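You operate a simulated robot arm through the tools that you are given. There is no shell and no other tool. Be economical: measure what you need, move in short steps, check, and stop when the job is done.

You run a simulated robot arm. Do the job below in one go: nothing can be reset, and whatever is moved stays where it is left.

Task
Loosen the black sprung clamp's wing bolt, check its spring and sort it.
Fine: wind the bolt right back while the clamp is latched, press the yellow plunger, turn the orange lever back and stand the clamp in the tray that the jig names; leave the other clamps alone.

The check looks at the end state, three seconds after you hand in, the way a careful person would. Anything else that was tipped, shoved, dropped, spilled or broken makes it a failure.

Robot
A 7-joint arm with a two-finger parallel gripper, fixed in place. Base frame: the origin is at the foot of the arm, x ahead of it, y to its left, z up; the work surface is at about z = 0.86. Readings come in m, rad, newtons and seconds.
With the tool pointing down near the work surface it reaches from about 0.24 to 0.68 m from the base axis. Its first joint turns from -1.152 to 1.152 rad. Payload 2.4 kg.
Tool frame: the origin (TCP) lies between the finger pads and is the grasp point; the fingertips stand 0.03 m ahead of it; z points along the fingers, y is the line along which they close. Largest opening 0.094 m; finger width 0.028, thickness 0.01; the body of the gripper, 0.05 by 0.096 m, starts 0.055 m behind the TCP.
Orientation is told as [roll, pitch, yaw] about the base's x, y, z axes, in that order, counted from this pose: with the fingers straight down and closing along the base's y, the tool's x points along the base's -x, its y along +y and its z along -z.

Tools
- The arm moves only by the tool nudge_tool. Its argument "increments" is a list of rows, each an object of numbers (a shift or turn left out is 0, a gripper value left out holds the last): "dx", "dy", "dz": the shift along the tool's x, y, z in m; "ax", "ay", "az": the turn, a rotation vector about the tool's x, y, z in rad; "hand": the finger opening in m, from 0 to 0.094. In form: [{"dx": .., "dy": .., "dz": .., "ax": .., "ay": .., "az": .., "hand": ..}, ...]. A call has 1 to 8 rows; each row shifts and turns the commanded pose from where the row before left it, along the tool's axes as they then stand. A row lasts 0.2 s, in which the tool goes at most 0.05 m and 0.15 rad; a call with a longer step from one row to the next is refused whole, and so is a gripper value outside its range. Where a pose cannot be reached the arm comes as near as it can. A force on the tool above 40 N (or 10 N above the force at the start of the call, whichever is more), or a blocked arm, ends the call early, and 0.2 s more pass. Each finger travels about 0.153 m/s and halts on what it meets, pressing with about 23 N; the grip force reading is that of the motor and also rises with nothing between the fingers. The clock runs only during rows and for 0.2 s after the last one: add rows that do not move to give the fingers time. The reply holds the time, the measured pose of the TCP, the force on the tool along the base axes, the opening and the grip force, in the units named above and with some noise.
- Cameras (640 x 400 px; columns grow to the right, rows downward): "scene" is fixed at [0.0509, 0.4855, 1.4414]; the picture's right is [-0.62, -0.78, 0.00], its down [-0.46, 0.37, -0.81] and it looks along [0.63, -0.50, -0.59] (base axes); focal length 267 px, centre (320, 200). "wrist" rides on the gripper at [-0.037, 0, -0.058] in the tool frame; the picture's right is [0.00, -1.00, 0.00], its down [0.97, 0.00, -0.24] and it looks along [0.24, 0.00, 0.97] (tool axes); focal length 218 px, centre (320, 200).
- capture(camera): a new picture of that camera. No time passes.
- measure_at(camera, pixels): for up to 12 pixels [column, row] of the newest picture of that camera ("zoom" is the newest enlarged one), the place [x, y, z] in the base frame of the surface seen there, good to about 0.003 m. No time passes.
- inspect(camera, box): a new picture of the part [left, top, right, bottom] of that camera's present view, enlarged. No time passes.
- close_job(): hands the job in; it is judged then, once.

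Work in short steps. Measure before you move; look again where a grasp or a placing could have gone wrong, and mend it. You have 80 turns and 38 pictures in all, those below and enlarged ones among them. Open the gripper and draw the arm clear of the work before you hand the job in, unless the task says otherwise; then end with one line.

The tools are called after "Request:" as name(argument=value, ...) on one line, values as JSON. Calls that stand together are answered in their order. nudge_tool: Moves the arm, as the interface text tells. Its arguments: {"type":"object","properties":{"increments":{"type":"array","items":{"type":"object","properties":{"dx":{"type":"number"},"dy":{"type":"number"},"dz":{"type":"number"},"ax":{"type":"number"},"ay":{"type":"number"},"az":{"type":"number"},"hand":{"type":"number"}}}}},"required":["increments"]} The other tools are called the same way: capture (camera) takes a picture; measure_at (camera, pixels) gives the place of the surface under pixels of a picture; inspect (camera, box) takes an enlarged picture of a part of a camera's view; close_job () hands the job in.

At the start:

```text
clock: 0.0
ee_pos: [0.286, 0.2192, 1.298]
tcp_rot: [0.0, 0.0, 0.001]
wrist_force: [-0.1, -0.3, -0.3]
gripper_width: 0.0941
gripper_force: 0.1
```

scene: 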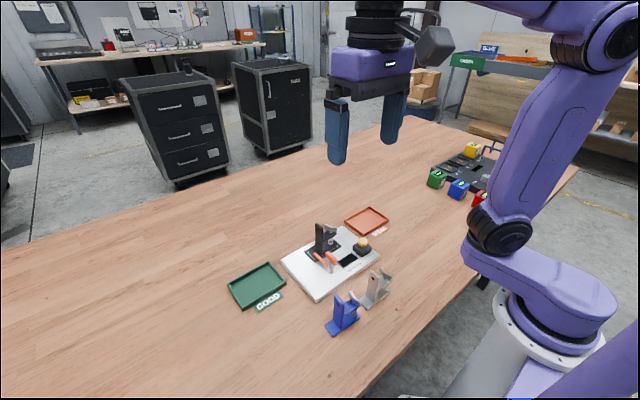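
wrist: 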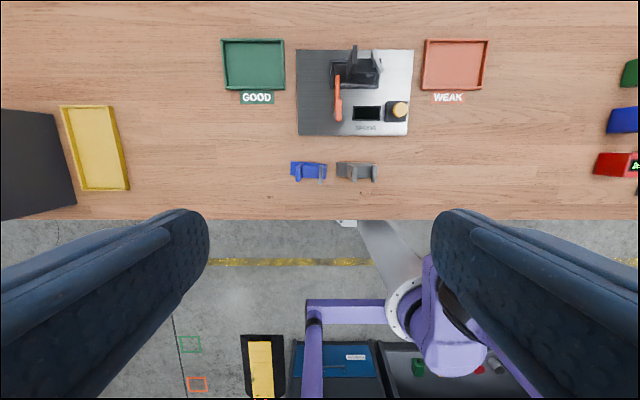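

The pictures show the jig with the black clamp near wrist pixel (355,75). I take enlarged views of it first.

Request:
inspect(camera="scene", box=[270, 200, 400, 310])

Request:
inspect(camera="wrist", box=[280, 30, 430, 145])

```text
3.64 times, centred on (335, 255) of scene
```

zoom: 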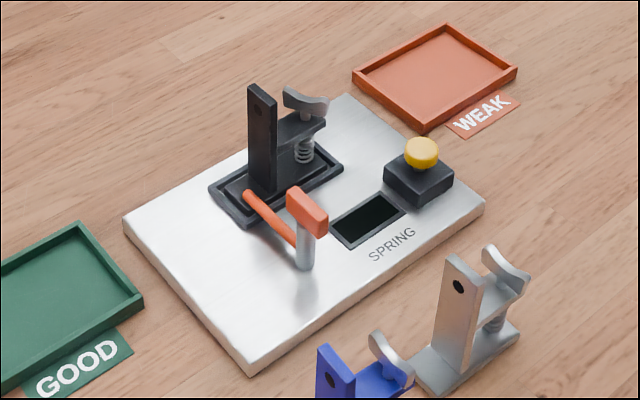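

```text
3.48 times, centred on (355, 88) of wrist
```

zoom: 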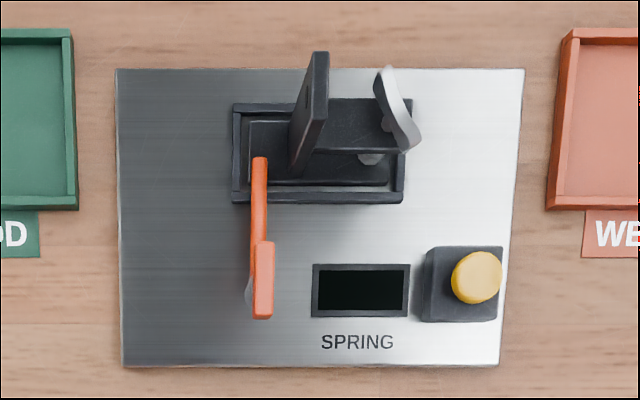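

I measure the wing, upright, lever, plunger and trays in the wrist zoom.

Request:
measure_at(camera="zoom", pixels=[[384, 85], [398, 115], [411, 142], [320, 60], [310, 150], [345, 140], [260, 165], [264, 255], [264, 310], [476, 278], [240, 195], [180, 250]])

Request:
measure_at(camera="wrist", pixels=[[255, 65], [455, 65], [226, 42], [282, 88], [426, 42], [484, 88], [374, 172], [340, 166], [295, 165], [322, 170], [380, 60], [367, 112]])

```text
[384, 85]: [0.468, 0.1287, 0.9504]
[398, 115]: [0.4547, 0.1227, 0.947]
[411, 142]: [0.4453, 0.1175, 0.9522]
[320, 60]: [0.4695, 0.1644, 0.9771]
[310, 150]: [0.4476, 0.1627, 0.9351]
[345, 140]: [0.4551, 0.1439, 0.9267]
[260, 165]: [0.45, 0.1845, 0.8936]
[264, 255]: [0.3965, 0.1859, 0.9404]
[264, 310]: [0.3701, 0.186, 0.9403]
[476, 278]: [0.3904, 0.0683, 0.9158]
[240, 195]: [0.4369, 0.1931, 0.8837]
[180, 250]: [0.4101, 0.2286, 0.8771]
```

```text
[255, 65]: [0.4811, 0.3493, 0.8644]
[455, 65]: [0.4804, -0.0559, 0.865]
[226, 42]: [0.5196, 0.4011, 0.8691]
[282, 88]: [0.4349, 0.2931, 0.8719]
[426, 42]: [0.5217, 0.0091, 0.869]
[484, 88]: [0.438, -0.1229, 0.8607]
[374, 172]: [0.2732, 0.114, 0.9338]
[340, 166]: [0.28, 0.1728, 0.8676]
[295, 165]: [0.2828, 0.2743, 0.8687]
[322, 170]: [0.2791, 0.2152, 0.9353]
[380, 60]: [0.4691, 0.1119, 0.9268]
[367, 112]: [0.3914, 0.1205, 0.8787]
```

The wing is at about (0.456, 0.122, 0.948), set some 26° off the x axis. I move above it and turn to match, then look closer.

Request:
nudge_tool(increments=[{"dx": -0.034, "dy": -0.0194, "dz": 0.025}, {"dx": -0.034, "dy": -0.0194, "dz": 0.025}, {"dx": -0.034, "dy": -0.0194, "dz": 0.025}, {"dx": -0.034, "dy": -0.0194, "dz": 0.025}, {"dx": -0.034, "dy": -0.0194, "dz": 0.025}, {"dz": 0.04}, {"dz": 0.03}, {}])

Request:
inspect(camera="wrist", box=[200, 100, 440, 300])

```text
clock: 1.8
ee_pos: [0.456, 0.1213, 1.1023]
tcp_rot: [0.0, 0.0, -0.002]
wrist_force: [0.0, -0.2, 0.1]
gripper_width: 0.094
gripper_force: 0.0
```

```text
2.00 times, centred on (320, 200) of wrist
```

zoom: 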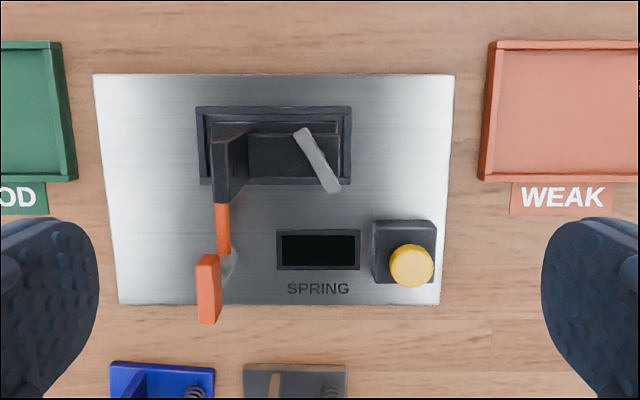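

I measure the wing ends (298,135), (332,188), plus the upright, lever, post and plunger in this closer view.

Request:
measure_at(camera="zoom", pixels=[[299, 132], [316, 160], [333, 188], [240, 128], [217, 160], [245, 170], [275, 160], [222, 225], [208, 260], [207, 318], [230, 268], [412, 266]])

Request:
inspect(camera="scene", box=[300, 215, 380, 280])

```text
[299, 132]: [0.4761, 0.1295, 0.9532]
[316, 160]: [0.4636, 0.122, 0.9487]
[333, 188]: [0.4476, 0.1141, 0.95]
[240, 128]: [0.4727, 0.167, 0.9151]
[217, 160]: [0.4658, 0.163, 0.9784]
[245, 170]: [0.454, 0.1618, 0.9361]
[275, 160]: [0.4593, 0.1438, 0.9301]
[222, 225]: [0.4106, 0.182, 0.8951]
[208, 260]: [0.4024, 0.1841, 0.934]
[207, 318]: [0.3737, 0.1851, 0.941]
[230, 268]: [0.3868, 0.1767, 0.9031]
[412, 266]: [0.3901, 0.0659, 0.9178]
```

```text
6.15 times, centred on (340, 248) of scene
```

zoom: 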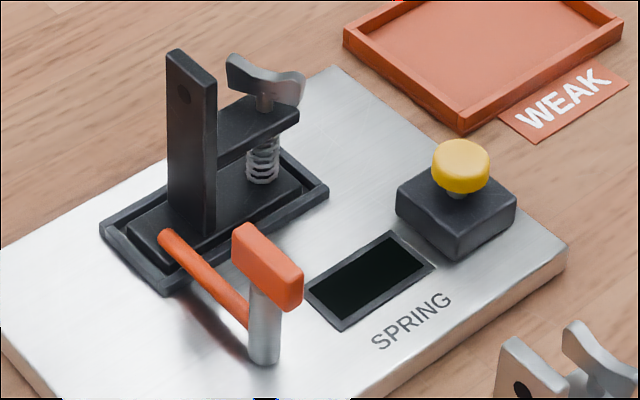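

The wing is centred at (0.462, 0.122) about 0.5 rad off x, with the upright starting at y≈0.157. I turn the tool, narrow the opening to 0.03 and descend partway.

Request:
nudge_tool(increments=[{"dx": -0.006, "dy": 0.0007, "hand": 0.034}, {"az": -0.125}, {"az": -0.125}, {"az": -0.125}, {"az": -0.125}, {"dz": 0.04}, {"dz": 0.04}, {}])

Request:
capture(camera="wrist")

```text
clock: 3.6
ee_pos: [0.4632, 0.1223, 1.0227]
tcp_rot: [0.0, 0.002, 0.5]
wrist_force: [0.2, -0.4, 0.3]
gripper_width: 0.0341
gripper_force: 0.1
```

```text
31 pictures are left
```

wrist: 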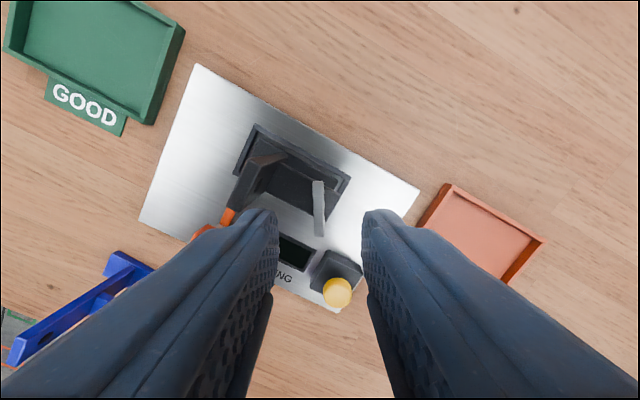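

The wing shows upright in the picture at column 319, rows 182–236, so the angle matches. I measure its ends to centre along its length.

Request:
measure_at(camera="wrist", pixels=[[318, 183], [318, 196], [319, 208], [319, 222], [320, 234], [300, 205], [262, 165], [338, 290]])

```text
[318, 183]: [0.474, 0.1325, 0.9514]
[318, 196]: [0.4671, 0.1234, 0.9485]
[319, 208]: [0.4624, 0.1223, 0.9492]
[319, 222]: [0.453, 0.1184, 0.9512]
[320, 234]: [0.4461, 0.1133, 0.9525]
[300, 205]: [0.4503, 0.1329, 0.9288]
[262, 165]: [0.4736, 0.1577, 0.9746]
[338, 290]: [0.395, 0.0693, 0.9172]
```

The centre is (0.461, 0.1225), within 2 mm of the tool. I go down to z≈0.967, close, and check.

Request:
nudge_tool(increments=[{"dx": 0.002, "dz": 0.03}, {"dz": 0.025}, {}, {"hand": 0}, {}, {}])

Request:
inspect(camera="scene", box=[280, 200, 380, 280])

```text
clock: 5.0
ee_pos: [0.4601, 0.12, 0.9675]
tcp_rot: [-0.002, 0.001, 0.498]
wrist_force: [0.0, -0.5, 0.7]
gripper_width: 0.0065
gripper_force: 22.4
```

```text
5.00 times, centred on (330, 240) of scene
```

zoom: 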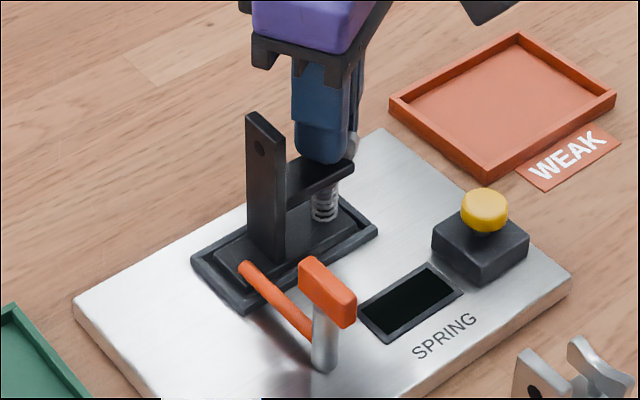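

The wing is gripped (6.5 mm wide). I turn it counter-clockwise seen from above by 0.6 rad and watch the forces.

Request:
nudge_tool(increments=[{"az": -0.12}, {"az": -0.12}, {"az": -0.12}, {"az": -0.12}, {"az": -0.12}, {}])

```text
clock: 6.4
ee_pos: [0.4612, 0.1199, 0.9686]
tcp_rot: [0.001, -0.001, 1.101]
wrist_force: [-0.8, -0.3, -0.3]
gripper_width: 0.0064
gripper_force: 23.0
```

It turns freely with little force. I go on by another 0.96 rad.

Request:
nudge_tool(increments=[{"az": -0.14}, {"az": -0.14}, {"az": -0.14}, {"az": -0.14}, {"az": -0.14}, {"az": -0.14}, {"az": -0.14}, {}])

Request:
inspect(camera="scene", box=[280, 200, 380, 280])

```text
clock: 8.2
ee_pos: [0.4593, 0.1199, 0.9676]
tcp_rot: [0.0, 0.001, 2.082]
wrist_force: [0.2, 0.5, -0.1]
gripper_width: 0.0065
gripper_force: 23.2
```

```text
5.00 times, centred on (330, 240) of scene
```

zoom: 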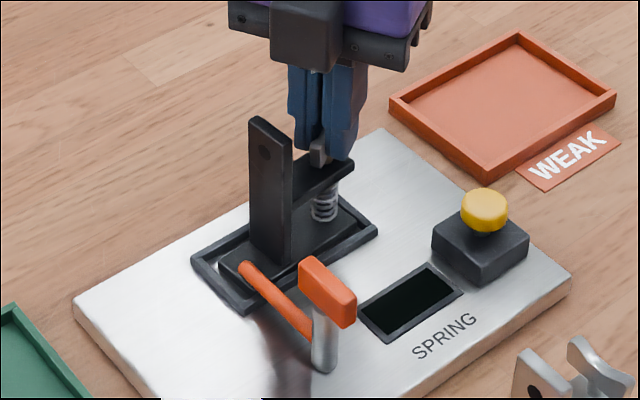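

The wing follows the fingers. I keep winding by another 0.98 rad.

Request:
nudge_tool(increments=[{"az": -0.14}, {"az": -0.14}, {"az": -0.14}, {"az": -0.14}, {"az": -0.14}, {"az": -0.14}, {"az": -0.14}, {}])

```text
clock: 10.0
ee_pos: [0.4598, 0.1203, 0.9683]
tcp_rot: [-0.001, -0.001, 3.063]
wrist_force: [0.8, 0.0, 1.1]
gripper_width: 0.0067
gripper_force: 23.5
```

Still free; I keep turning to see how far the wrist or the bolt goes.

Request:
nudge_tool(increments=[{"az": -0.14}, {"az": -0.14}, {"az": -0.14}, {"az": -0.14}, {"az": -0.14}, {}])

Request:
inspect(camera="scene", box=[280, 200, 380, 280])

```text
clock: 11.4
ee_pos: [0.4598, 0.1207, 0.9696]
tcp_rot: [0.003, 0.003, -2.733]
wrist_force: [12.7, -11.4, 9.9]
gripper_width: 0.0159
gripper_force: 23.2
out of reach, approached as far as the arm can: row 4, 5
```

```text
5.00 times, centred on (330, 240) of scene
```

zoom: 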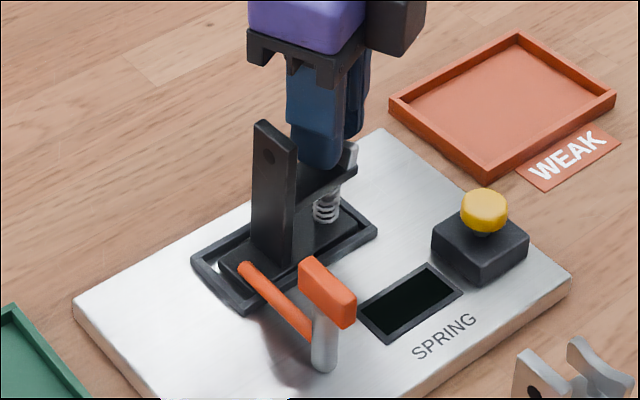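

The opening grew to 15.9 mm and the force rose, so the wing seems to have stopped turning. I release it, rise, and look.

Request:
nudge_tool(increments=[{"hand": 0.034}, {}, {"dz": -0.04}, {"dz": -0.04}, {}])

Request:
inspect(camera="scene", box=[290, 205, 370, 265])

Request:
capture(camera="wrist")

```text
clock: 12.6
ee_pos: [0.4578, 0.1247, 1.0502]
tcp_rot: [0.0, 0.0, -2.73]
wrist_force: [0.7, -0.3, -0.4]
gripper_width: 0.034
gripper_force: 0.2
```

```text
6.67 times, centred on (330, 235) of scene
```

zoom: 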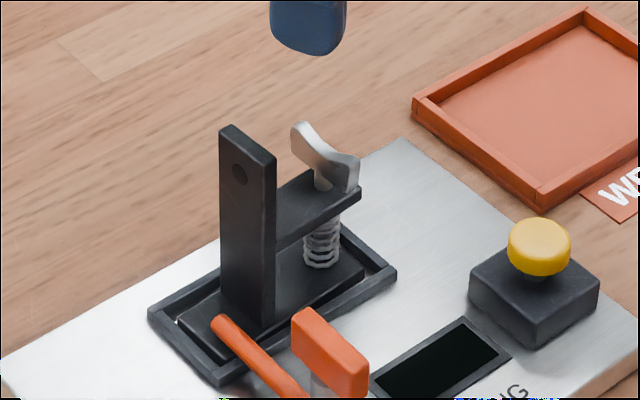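

```text
26 pictures are left
```

wrist: 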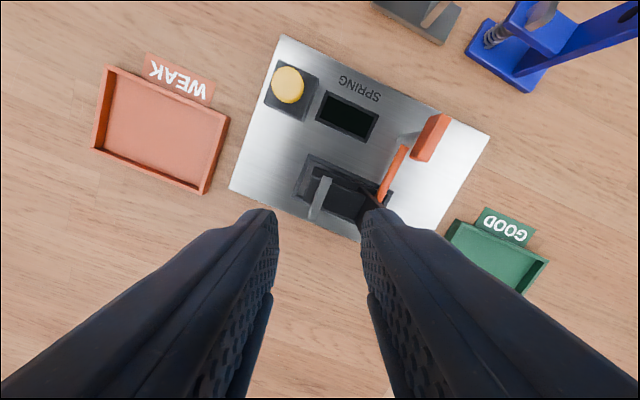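

I measure the wing's ends at (326,179) and (314,218) to find how far it has turned and risen.

Request:
measure_at(camera="wrist", pixels=[[326, 180], [322, 190], [319, 200], [314, 217], [372, 190], [343, 207]])

Request:
measure_at(camera="zoom", pixels=[[302, 127], [320, 155], [350, 160], [322, 168], [345, 192], [290, 200], [250, 145], [230, 128], [270, 155], [330, 275]])

```text
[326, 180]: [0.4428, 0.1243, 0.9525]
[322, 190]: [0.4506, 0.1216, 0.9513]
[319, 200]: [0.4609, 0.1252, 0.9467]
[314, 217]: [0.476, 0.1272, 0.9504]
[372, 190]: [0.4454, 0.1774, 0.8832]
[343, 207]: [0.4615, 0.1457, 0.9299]
```

```text
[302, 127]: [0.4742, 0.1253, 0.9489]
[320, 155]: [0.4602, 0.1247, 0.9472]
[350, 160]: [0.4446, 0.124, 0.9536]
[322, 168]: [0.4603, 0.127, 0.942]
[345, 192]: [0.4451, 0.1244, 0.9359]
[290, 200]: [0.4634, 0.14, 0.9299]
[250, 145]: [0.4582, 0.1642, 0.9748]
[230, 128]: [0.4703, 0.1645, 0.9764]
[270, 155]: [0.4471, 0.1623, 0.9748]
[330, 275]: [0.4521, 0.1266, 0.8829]
```

The wing now lies at about 0.06 rad (turned some 2.7 rad) and the fingers slipped past it. I unwind the wrist above it to regrip and test whether it has really reached its stop.

Request:
nudge_tool(increments=[{"az": 0.145}, {"az": 0.145}, {"az": 0.145}, {"az": 0.145}, {"az": 0.145}, {"az": 0.145}, {"az": 0.145}, {"az": 0.145}])

Request:
nudge_tool(increments=[{"az": 0.145}, {"az": 0.145}, {"az": 0.145}, {"az": 0.145}, {"az": 0.145}, {"az": 0.145}, {"az": 0.145}, {"az": 0.145}])

Request:
nudge_tool(increments=[{"az": 0.145}, {"az": 0.145}, {"az": 0.145}, {"az": 0.145}, {"az": 0.145}, {"az": 0.145}, {"az": 0.145}, {"az": 0.145}])

Request:
capture(camera="wrist")

```text
clock: 14.4
ee_pos: [0.4582, 0.1233, 1.047]
tcp_rot: [0.002, 0.0, 2.392]
wrist_force: [1.3, 0.3, 0.1]
gripper_width: 0.034
gripper_force: 0.0
```

```text
clock: 16.2
ee_pos: [0.458, 0.1235, 1.0483]
tcp_rot: [0.002, -0.001, 1.23]
wrist_force: [0.7, 0.6, -0.1]
gripper_width: 0.034
gripper_force: 0.0
```

```text
clock: 18.0
ee_pos: [0.4584, 0.1228, 1.0483]
tcp_rot: [0.001, 0.001, 0.07]
wrist_force: [0.2, -0.2, 0.3]
gripper_width: 0.0339
gripper_force: 0.0
```

```text
25 pictures are left
```

wrist: 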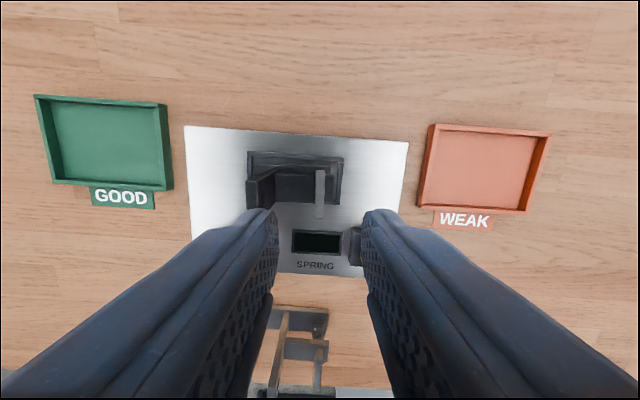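

The wing is aligned at column 319 between the fingers. I go down 0.08, grip and turn on by 0.45 rad as a test.

Request:
nudge_tool(increments=[{"dx": -0.002, "dz": 0.04}, {"dz": 0.04}, {"hand": 0}, {}, {"az": -0.1}, {"az": -0.1}, {"az": -0.1}, {}])

```text
clock: 19.8
ee_pos: [0.4593, 0.1248, 0.9694]
tcp_rot: [-0.001, -0.002, 0.373]
wrist_force: [7.8, 3.2, 10.3]
gripper_width: 0.0134
gripper_force: 23.0
```

The fingers opened at once to 13.4 mm without the wing following, so the bolt is at its end stop. I release, rise and turn back to yaw 0, heading over the plunger at (0.391, 0.067).

Request:
nudge_tool(increments=[{"hand": 0.034}, {}, {"dz": -0.04}, {"dz": -0.04}, {"az": 0.125}, {"az": 0.125}, {"az": 0.122}, {}])

Request:
nudge_tool(increments=[{"dx": 0.035, "dy": -0.029}, {"dx": 0.034, "dy": -0.028, "hand": 0}, {}, {}])

Request:
capture(camera="wrist")

Request:
inspect(camera="scene", box=[290, 205, 390, 280])

```text
clock: 21.6
ee_pos: [0.4603, 0.1233, 1.0486]
tcp_rot: [0.002, -0.001, 0.0]
wrist_force: [0.7, 0.0, 0.6]
gripper_width: 0.0343
gripper_force: 0.1
```

```text
clock: 22.6
ee_pos: [0.3908, 0.0664, 1.0477]
tcp_rot: [-0.001, -0.001, 0.002]
wrist_force: [0.5, 0.7, 0.4]
gripper_width: 0.0001
gripper_force: 23.2
```

```text
24 pictures are left
```

wrist: 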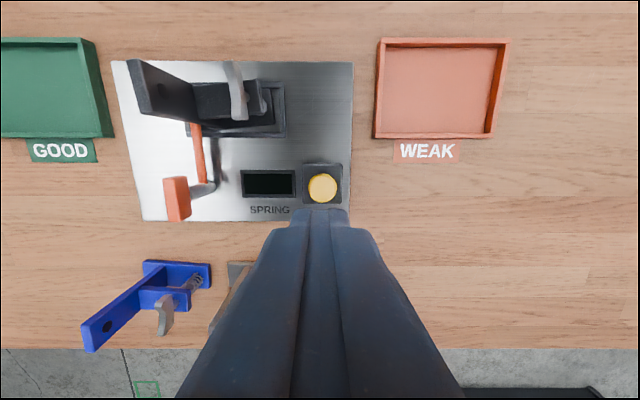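

```text
5.33 times, centred on (340, 242) of scene
```

zoom: 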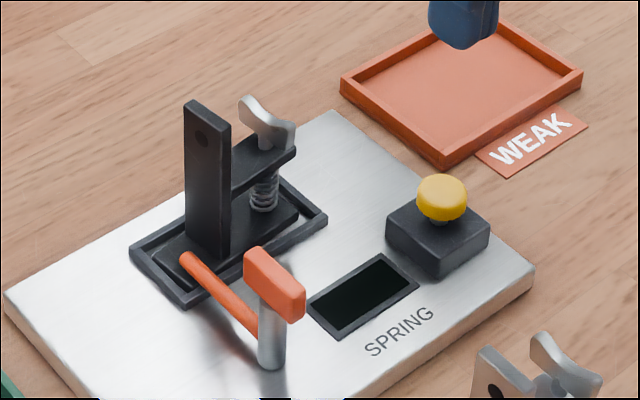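

The plunger is at (323,188) in the wrist view. I measure it, the lever parts and the wing's present direction.

Request:
measure_at(camera="wrist", pixels=[[323, 188], [310, 188], [337, 188], [323, 175], [323, 201], [197, 130], [204, 180], [178, 180], [178, 217], [210, 185], [232, 70], [242, 115]])

```text
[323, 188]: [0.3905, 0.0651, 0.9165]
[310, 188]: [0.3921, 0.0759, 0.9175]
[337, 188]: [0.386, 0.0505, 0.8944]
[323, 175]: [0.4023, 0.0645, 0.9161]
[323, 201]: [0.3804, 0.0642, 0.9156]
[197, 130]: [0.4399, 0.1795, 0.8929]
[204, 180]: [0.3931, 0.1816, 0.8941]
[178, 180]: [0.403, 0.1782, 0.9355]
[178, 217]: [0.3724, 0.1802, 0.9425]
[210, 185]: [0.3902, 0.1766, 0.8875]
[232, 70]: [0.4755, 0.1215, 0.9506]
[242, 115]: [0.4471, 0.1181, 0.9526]
```

The plunger top is at (0.391, 0.0645, 0.9165). I shift 2 mm, descend, and press slowly.

Request:
nudge_tool(increments=[{"dy": -0.002, "dz": 0.045}, {"dz": 0.045}, {"dz": 0.01}, {"dz": 0.004}, {"dz": 0.003}, {}])

Request:
inspect(camera="scene", box=[290, 205, 390, 280])

```text
clock: 24.0
ee_pos: [0.3919, 0.0649, 0.9419]
tcp_rot: [-0.001, -0.002, 0.002]
wrist_force: [1.3, 2.0, 2.0]
gripper_width: 0.0
gripper_force: 23.4
```

```text
5.33 times, centred on (340, 242) of scene
```

zoom: 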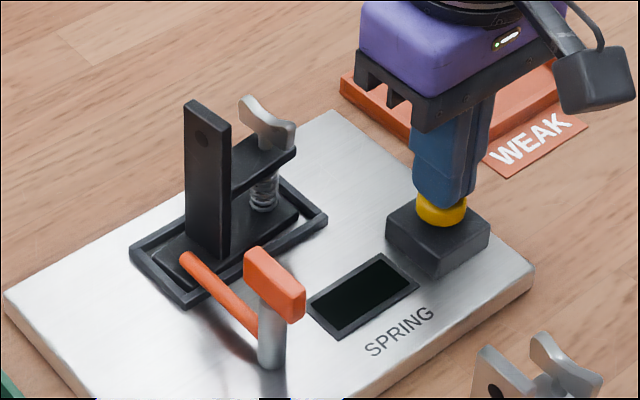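

The plunger has sunk about 5 mm with little force and the screen is still dark. I press a few mm further.

Request:
nudge_tool(increments=[{"dz": 0.003}, {"dz": 0.003}, {}, {}])

Request:
inspect(camera="scene", box=[290, 205, 390, 280])

```text
clock: 25.0
ee_pos: [0.3909, 0.0648, 0.9348]
tcp_rot: [-0.001, 0.002, 0.001]
wrist_force: [-1.1, -0.5, 9.6]
gripper_width: 0.0
gripper_force: 23.1
```

```text
5.33 times, centred on (340, 242) of scene
```

zoom: 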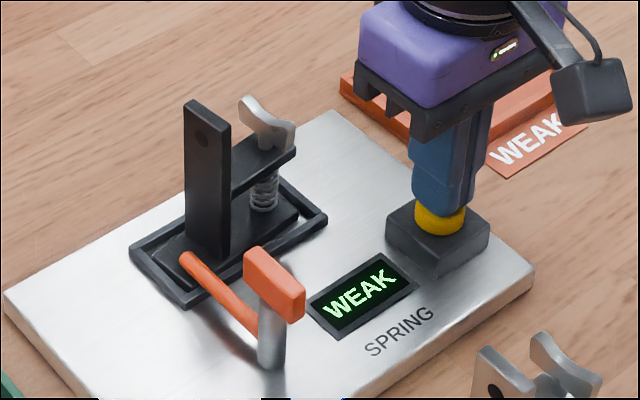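

The screen reads WEAK. I lift off the plunger, open the fingers and go over the lever's bar near (0.388, 0.183).

Request:
nudge_tool(increments=[{"dz": -0.04}, {"dz": -0.04}, {"dz": -0.035}, {"dy": 0.04, "hand": 0.05}, {"dy": 0.04}, {"dx": 0.003, "dy": 0.038}, {}])

Request:
inspect(camera="wrist", box=[240, 120, 400, 220])

```text
clock: 26.6
ee_pos: [0.3893, 0.1835, 1.0505]
tcp_rot: [0.0, 0.001, 0.001]
wrist_force: [0.0, -0.3, 1.1]
gripper_width: 0.05
gripper_force: 0.1
```

```text
4.00 times, centred on (320, 170) of wrist
```

zoom: 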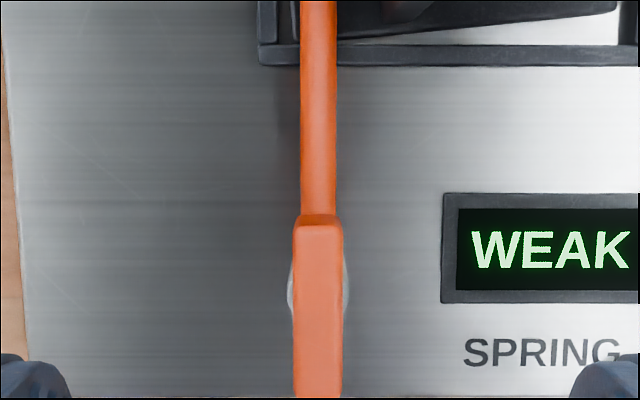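

The reading stays WEAK. I measure the bar's ends and the post's edges in this zoom.

Request:
measure_at(camera="zoom", pixels=[[318, 235], [318, 310], [318, 390], [298, 310], [338, 310], [290, 295], [347, 295], [318, 150], [318, 20], [50, 200]])

```text
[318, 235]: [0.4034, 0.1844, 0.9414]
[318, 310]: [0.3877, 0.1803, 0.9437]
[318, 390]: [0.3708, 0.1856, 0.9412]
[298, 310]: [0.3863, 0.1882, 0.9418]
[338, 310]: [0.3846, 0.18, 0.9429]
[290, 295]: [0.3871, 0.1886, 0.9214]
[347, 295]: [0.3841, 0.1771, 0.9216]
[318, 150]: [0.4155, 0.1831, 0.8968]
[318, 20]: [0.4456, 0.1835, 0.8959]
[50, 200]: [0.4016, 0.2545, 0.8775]
```

The bar is centred at (0.387, 0.184), top z 0.942, above a vertical post. I descend to z≈0.957, grip it, and turn 0.3 rad counter-clockwise as a first try.

Request:
nudge_tool(increments=[{"dx": 0.003, "dz": 0.045}, {"dz": 0.047}, {"hand": 0}, {}, {}, {"az": -0.1}, {"az": -0.1}, {"az": -0.1}])

Request:
inspect(camera="scene", box=[280, 205, 380, 280])

```text
clock: 28.4
ee_pos: [0.3849, 0.1848, 0.9581]
tcp_rot: [-0.001, -0.002, 0.303]
wrist_force: [3.4, 21.9, -17.6]
gripper_width: 0.0098
gripper_force: 43.3
```

```text
5.33 times, centred on (330, 242) of scene
```

zoom: 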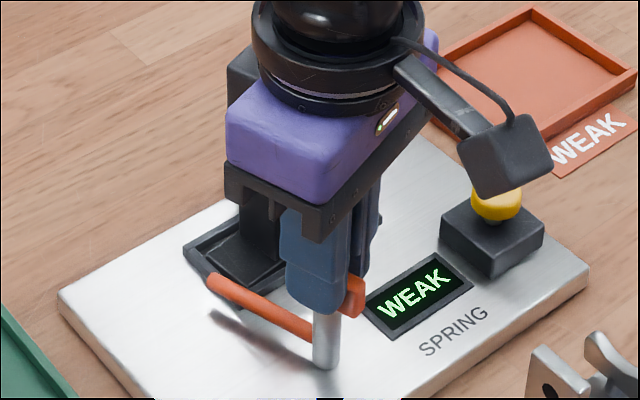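

The lever swings off the clamp, but 22 N of side force shows the grip is a little off the pivot. I shift 2 mm in +y to relax it and turn on.

Request:
nudge_tool(increments=[{"dy": 0.002, "dx": -0.0006}, {}])

```text
clock: 29.0
ee_pos: [0.3855, 0.1844, 0.9578]
tcp_rot: [-0.001, -0.001, 0.301]
wrist_force: [2.6, 9.4, -18.2]
gripper_width: 0.0098
gripper_force: 43.1
```

Side force dropped to 9 N. I turn on in steps, easing 1 mm down.

Request:
nudge_tool(increments=[{"dz": 0.001, "dy": 0.001}, {"az": -0.1}, {"az": -0.1}, {"az": -0.1}, {"az": -0.1}, {}])

```text
clock: 30.4
ee_pos: [0.3854, 0.184, 0.9574]
tcp_rot: [-0.004, -0.002, 0.702]
wrist_force: [12.5, -19.2, 28.6]
gripper_width: 0.01
gripper_force: 44.2
```

The lever keeps turning but the force has swung the other way. I open a little to let the tool settle and regrip.

Request:
nudge_tool(increments=[{"hand": 0.03}, {}, {}])

Request:
inspect(camera="scene", box=[280, 205, 380, 280])

```text
clock: 31.2
ee_pos: [0.3837, 0.1863, 0.9564]
tcp_rot: [0.0, -0.001, 0.702]
wrist_force: [0.1, 0.2, 0.0]
gripper_width: 0.0303
gripper_force: 0.0
```

```text
5.33 times, centred on (330, 242) of scene
```

zoom: 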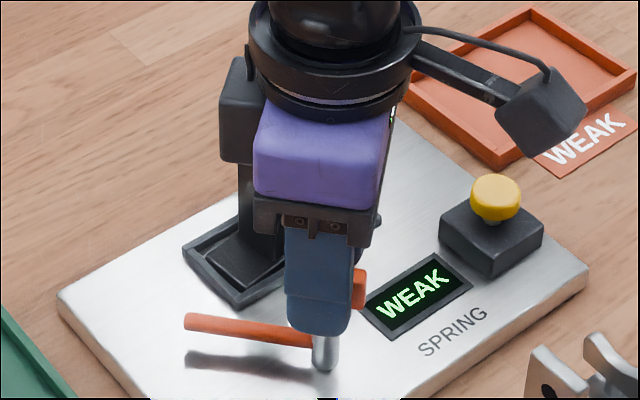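

The lever is about 40° round. I recentre by 3 mm, grip again and turn further.

Request:
nudge_tool(increments=[{"dy": -0.0028}, {"hand": 0}, {}, {"az": -0.12}, {"az": -0.12}, {"az": -0.12}, {"az": -0.12}, {}])

```text
clock: 33.0
ee_pos: [0.3864, 0.1845, 0.9571]
tcp_rot: [0.001, 0.0, 1.184]
wrist_force: [-20.1, 14.7, 14.6]
gripper_width: 0.0097
gripper_force: 43.8
```

It turns along. I go on to find its stop.

Request:
nudge_tool(increments=[{"dx": -0.0005}, {"az": -0.1}, {"az": -0.1}, {"az": -0.1}, {"az": -0.1}, {}])

Request:
inspect(camera="scene", box=[280, 205, 380, 280])

```text
clock: 34.4
ee_pos: [0.3855, 0.1845, 0.956]
tcp_rot: [0.002, 0.001, 1.582]
wrist_force: [-25.7, 14.3, 18.8]
gripper_width: 0.0098
gripper_force: 43.6
```

```text
5.33 times, centred on (330, 242) of scene
```

zoom: 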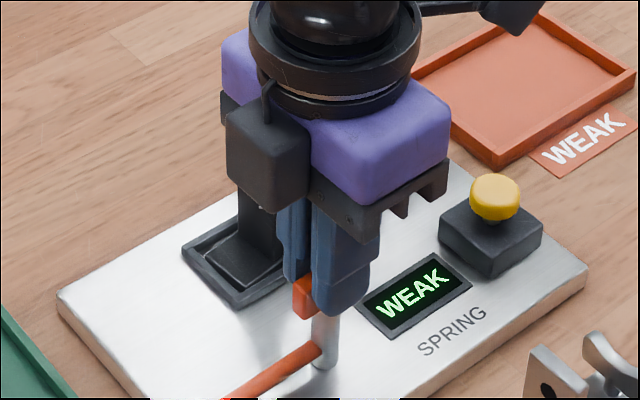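

The lever is now at 90°, well clear of the clamp. I regrip and try a bit further for a stop.

Request:
nudge_tool(increments=[{"hand": 0.03}, {"dy": -0.002}, {"hand": 0}, {}, {"az": -0.1}, {"az": -0.1}, {}])

```text
clock: 36.0
ee_pos: [0.3854, 0.1842, 0.9561]
tcp_rot: [0.007, 0.001, 1.78]
wrist_force: [-30.4, 10.7, -6.4]
gripper_width: 0.0148
gripper_force: 45.0
```

The fingers slipped open to 14.8 mm, so the lever is against its stop. I release, rise and look.

Request:
nudge_tool(increments=[{"hand": 0.04}, {}, {"dz": -0.045}, {"dz": -0.045}, {"dz": -0.04}, {}])

Request:
nudge_tool(increments=[{"az": 0.15}, {"az": 0.15}, {"az": 0.15}, {"az": 0.15}, {"az": 0.15}, {"az": 0.15}, {"az": 0.15}, {"az": 0.15}])

Request:
nudge_tool(increments=[{"az": 0.15}, {"az": 0.15}, {"az": 0.15}, {"az": 0.13}, {"dx": -0.04, "hand": 0.094}, {"dx": -0.035, "dy": -0.03}, {}])

Request:
capture(camera="wrist")

Request:
inspect(camera="scene", box=[280, 205, 380, 280])

```text
clock: 37.4
ee_pos: [0.3879, 0.1835, 1.0863]
tcp_rot: [-0.001, 0.0, 1.782]
wrist_force: [0.2, -0.9, -0.9]
gripper_width: 0.0401
gripper_force: 0.0
```

```text
clock: 39.2
ee_pos: [0.389, 0.1832, 1.0863]
tcp_rot: [-0.001, 0.001, 0.578]
wrist_force: [0.3, -0.5, 0.3]
gripper_width: 0.04
gripper_force: 0.1
```

```text
clock: 40.8
ee_pos: [0.4633, 0.1538, 1.0879]
tcp_rot: [0.0, 0.001, 0.002]
wrist_force: [-0.9, -0.3, -0.9]
gripper_width: 0.094
gripper_force: 0.0
```

```text
16 pictures are left
```

wrist: 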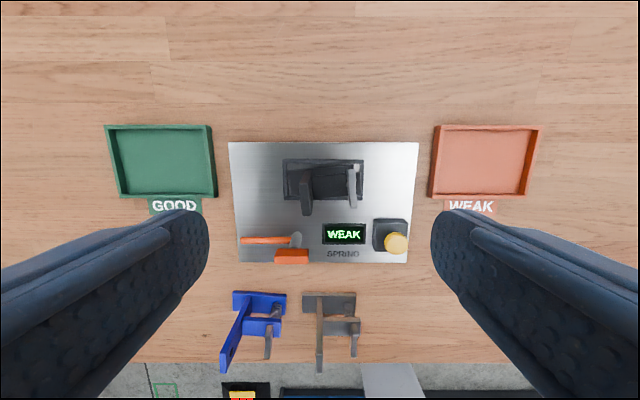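

```text
5.33 times, centred on (330, 242) of scene
```

zoom: 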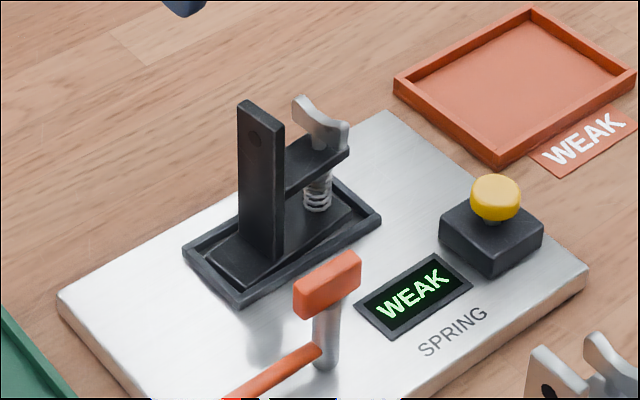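

The lever is clear at its stop. I zoom onto the clamp to measure its upright and base for the grasp.

Request:
inspect(camera="wrist", box=[270, 145, 380, 225])

```text
5.00 times, centred on (325, 185) of wrist
```

zoom: 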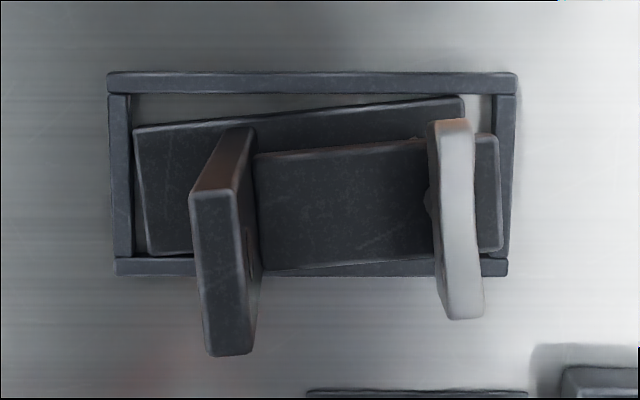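

The clamp sits about 0.1 rad counter-clockwise in its nest. I measure the upright's top face (220,200)–(230,350), wing and base corners.

Request:
measure_at(camera="zoom", pixels=[[212, 205], [215, 270], [230, 345], [195, 250], [245, 260], [232, 160], [460, 150], [462, 300], [150, 140], [145, 245], [440, 105], [330, 205]])

Request:
measure_at(camera="wrist", pixels=[[438, 128], [536, 128], [524, 194], [432, 192], [485, 160], [480, 175]])

```text
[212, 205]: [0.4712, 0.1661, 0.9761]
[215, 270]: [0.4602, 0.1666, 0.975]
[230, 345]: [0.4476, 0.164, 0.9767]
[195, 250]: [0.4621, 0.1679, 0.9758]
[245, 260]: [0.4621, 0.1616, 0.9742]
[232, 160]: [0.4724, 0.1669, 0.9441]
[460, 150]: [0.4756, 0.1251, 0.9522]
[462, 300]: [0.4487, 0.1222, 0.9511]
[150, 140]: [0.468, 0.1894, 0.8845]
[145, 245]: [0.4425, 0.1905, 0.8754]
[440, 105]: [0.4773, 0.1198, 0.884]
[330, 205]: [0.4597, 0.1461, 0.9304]
```

```text
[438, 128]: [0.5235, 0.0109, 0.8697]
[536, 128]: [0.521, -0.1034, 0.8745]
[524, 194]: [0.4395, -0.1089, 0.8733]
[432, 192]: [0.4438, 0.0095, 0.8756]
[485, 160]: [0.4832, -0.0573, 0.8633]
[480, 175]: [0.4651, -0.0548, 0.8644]
```

The upright's top is centred at (0.4605, 0.165, 0.976), about 8 mm thick; the weak tray's centre is (0.482, -0.049). I align at yaw 0.1, descend to z≈0.967 above the arm (0.930), and grip.

Request:
nudge_tool(increments=[{"dx": 0.003, "dy": 0.011, "hand": 0.034}, {"az": -0.1}, {}, {}, {"dz": 0.04}, {"dz": 0.03}, {}])

Request:
capture(camera="wrist")

```text
clock: 42.4
ee_pos: [0.4599, 0.1643, 1.0164]
tcp_rot: [0.0, 0.0, 0.104]
wrist_force: [0.1, -0.1, 0.1]
gripper_width: 0.034
gripper_force: 0.1
```

```text
13 pictures are left
```

wrist: 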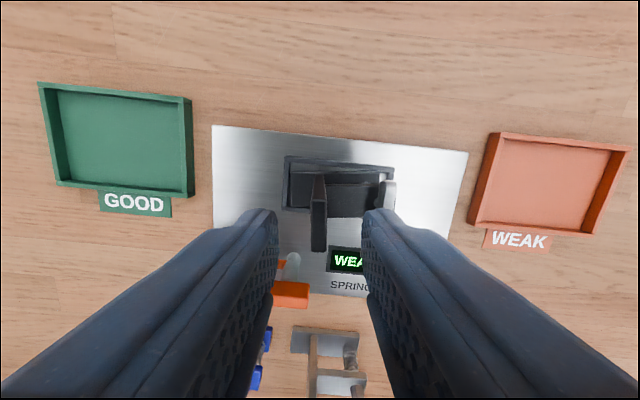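

The upright sits at column 319 between the fingers and in line with them; the right finger clears the wing. I descend and close.

Request:
nudge_tool(increments=[{"dz": 0.025}, {"dz": 0.024}, {}, {"hand": 0}, {}, {}])

Request:
inspect(camera="scene", box=[280, 205, 380, 280])

```text
clock: 43.8
ee_pos: [0.4606, 0.1649, 0.9661]
tcp_rot: [0.001, 0.0, 0.102]
wrist_force: [1.1, 0.3, -1.4]
gripper_width: 0.012
gripper_force: 23.3
```

```text
5.33 times, centred on (330, 242) of scene
```

zoom: 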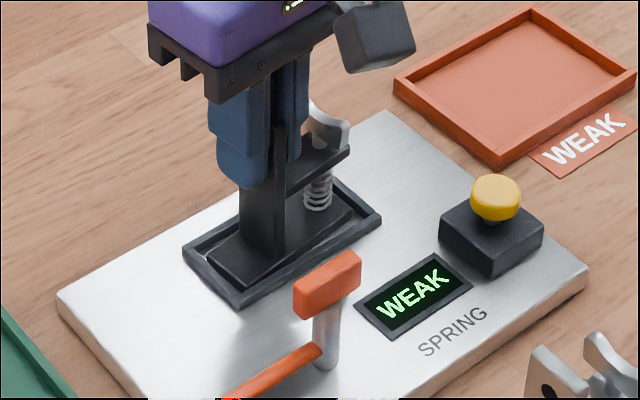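

The upright is held (12 mm). I lift it slowly straight up.

Request:
nudge_tool(increments=[{"dz": -0.01}, {"dz": -0.01}, {"dz": -0.02}, {"dz": -0.03}, {"dz": -0.03}, {"az": 0.05}, {"az": 0.05}, {}])

Request:
capture(camera="scene")

```text
clock: 45.6
ee_pos: [0.4598, 0.1653, 1.0676]
tcp_rot: [0.001, -0.001, 0.0]
wrist_force: [0.7, -0.3, -2.1]
gripper_width: 0.0124
gripper_force: 23.3
```

```text
11 pictures are left
```

scene: 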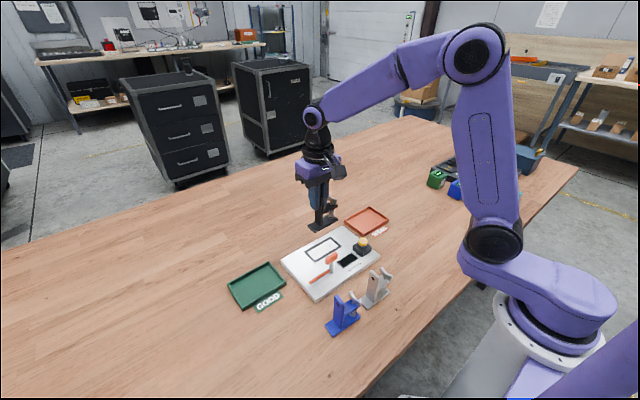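

The clamp is up and level. I carry it to above the weak tray, target upright at (0.483, -0.039).

Request:
nudge_tool(increments=[{"dx": -0.004, "dy": -0.034}, {"dx": -0.004, "dy": -0.034}, {"dx": -0.004, "dy": -0.034}, {"dx": -0.004, "dy": -0.034}, {"dx": -0.004, "dy": -0.034}, {"dx": -0.003, "dy": -0.034}, {}])

Request:
inspect(camera="scene", box=[320, 170, 420, 245])

Request:
capture(camera="wrist")

```text
clock: 47.2
ee_pos: [0.4851, -0.0383, 1.0679]
tcp_rot: [0.002, -0.001, 0.003]
wrist_force: [0.3, 0.4, -2.0]
gripper_width: 0.0121
gripper_force: 22.9
```

```text
5.33 times, centred on (370, 208) of scene
```

zoom: 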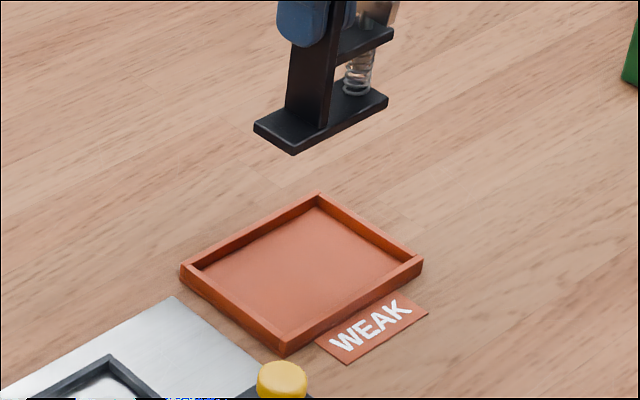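

```text
9 pictures are left
```

wrist: 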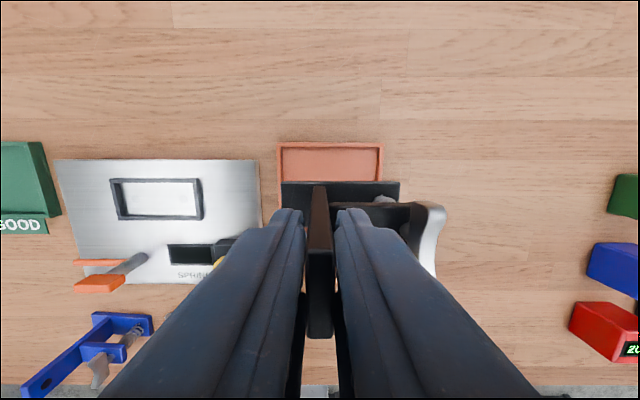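

I measure the clamp's base corners and the tray's inside corners in the scene zoom to align them.

Request:
measure_at(camera="zoom", pixels=[[258, 128], [293, 149], [384, 98], [318, 196], [185, 270], [283, 342], [418, 263], [318, 208], [200, 268], [300, 270]])

Request:
measure_at(camera="wrist", pixels=[[284, 186], [397, 186]])

```text
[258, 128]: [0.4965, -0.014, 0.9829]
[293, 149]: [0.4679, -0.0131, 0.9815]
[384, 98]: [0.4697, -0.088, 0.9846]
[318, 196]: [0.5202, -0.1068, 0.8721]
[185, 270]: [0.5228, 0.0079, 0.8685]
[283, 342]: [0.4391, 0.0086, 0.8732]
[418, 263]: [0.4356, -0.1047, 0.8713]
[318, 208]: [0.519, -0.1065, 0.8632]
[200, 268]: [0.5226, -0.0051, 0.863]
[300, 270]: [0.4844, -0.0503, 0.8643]
```

```text
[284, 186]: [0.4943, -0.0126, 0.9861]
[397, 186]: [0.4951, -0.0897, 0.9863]
```

The base is centred at (0.482, -0.051), matching the tray (0.480, -0.049); its bottom is about 0.113 above the tray floor. I lower 0.108 then feel for the floor.

Request:
nudge_tool(increments=[{"dz": 0.035}, {"dz": 0.035}, {"dz": 0.025}, {"dz": 0.012}, {"dz": 0.002}, {"dz": 0.002}, {}])

```text
clock: 48.8
ee_pos: [0.4846, -0.0382, 0.9568]
tcp_rot: [0.001, 0.0, 0.004]
wrist_force: [-1.3, 0.3, -2.4]
gripper_width: 0.0121
gripper_force: 22.7
```

No contact yet (force -2.4 N is the clamp's weight). I step down by 1 mm.

Request:
nudge_tool(increments=[{"dz": 0.001}, {"dz": 0.001}, {}])

```text
clock: 49.6
ee_pos: [0.4841, -0.0387, 0.9561]
tcp_rot: [0.001, -0.002, 0.003]
wrist_force: [-0.4, 1.6, 6.1]
gripper_width: 0.0121
gripper_force: 23.1
```

The force changed to +6 N: it stands on the floor. I release with a small opening and rise straight up.

Request:
nudge_tool(increments=[{"hand": 0.03}, {}, {"dz": -0.02}, {"dz": -0.04}, {"dz": -0.04}, {"dz": -0.045}, {}])

Request:
inspect(camera="scene", box=[300, 180, 420, 270])

Request:
capture(camera="wrist")

```text
clock: 51.2
ee_pos: [0.483, -0.0379, 1.1005]
tcp_rot: [0.0, 0.0, 0.003]
wrist_force: [0.3, -0.2, 0.2]
gripper_width: 0.0299
gripper_force: 0.1
```

```text
4.44 times, centred on (360, 225) of scene
```

zoom: 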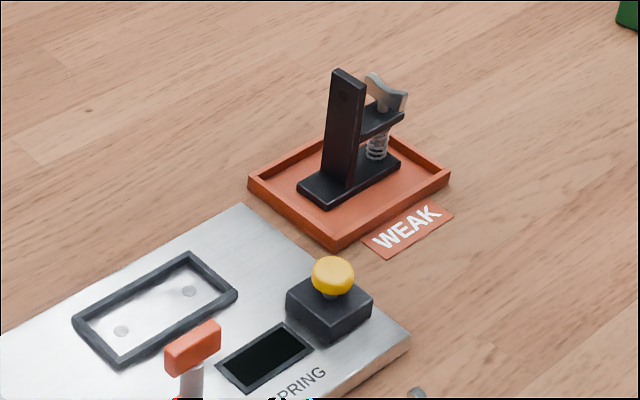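

```text
7 pictures are left
```

wrist: 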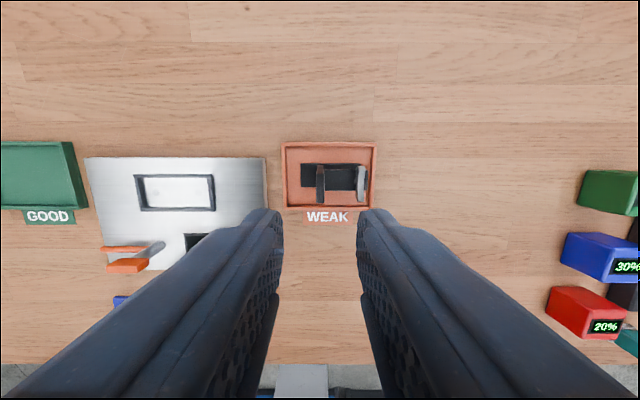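

The clamp stands in the WEAK tray with all else in place. I draw the arm up and open, and take one last look.

Request:
nudge_tool(increments=[{"dz": -0.045, "hand": 0.08}, {"dz": -0.045}, {"dz": -0.045}, {"dx": 0.04}, {"dx": 0.04}, {}])

Request:
capture(camera="scene")

```text
clock: 52.6
ee_pos: [0.4031, -0.039, 1.2354]
tcp_rot: [0.001, 0.002, 0.003]
wrist_force: [0.4, -0.1, 0.2]
gripper_width: 0.08
gripper_force: 0.1
```

```text
6 pictures are left
```

scene: 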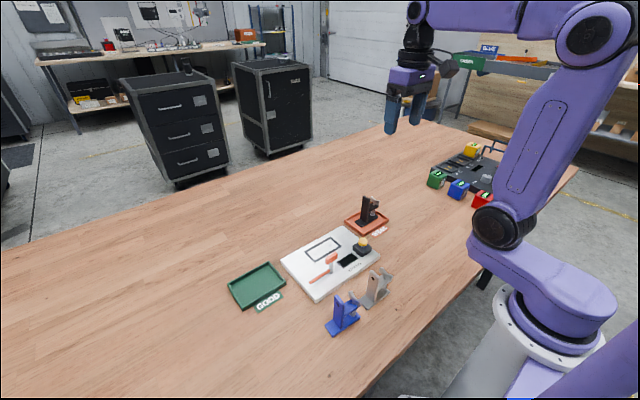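

The clamp is upright in the WEAK tray, the other clamps are untouched, the lever is back and the arm is clear. I hand in.

Request:
close_job()

```text
The job is handed in.
```

The black clamp's wing bolt is wound back to its stop, the jig read WEAK, the orange lever is turned back, and the clamp stands in the WEAK tray with the other clamps untouched.
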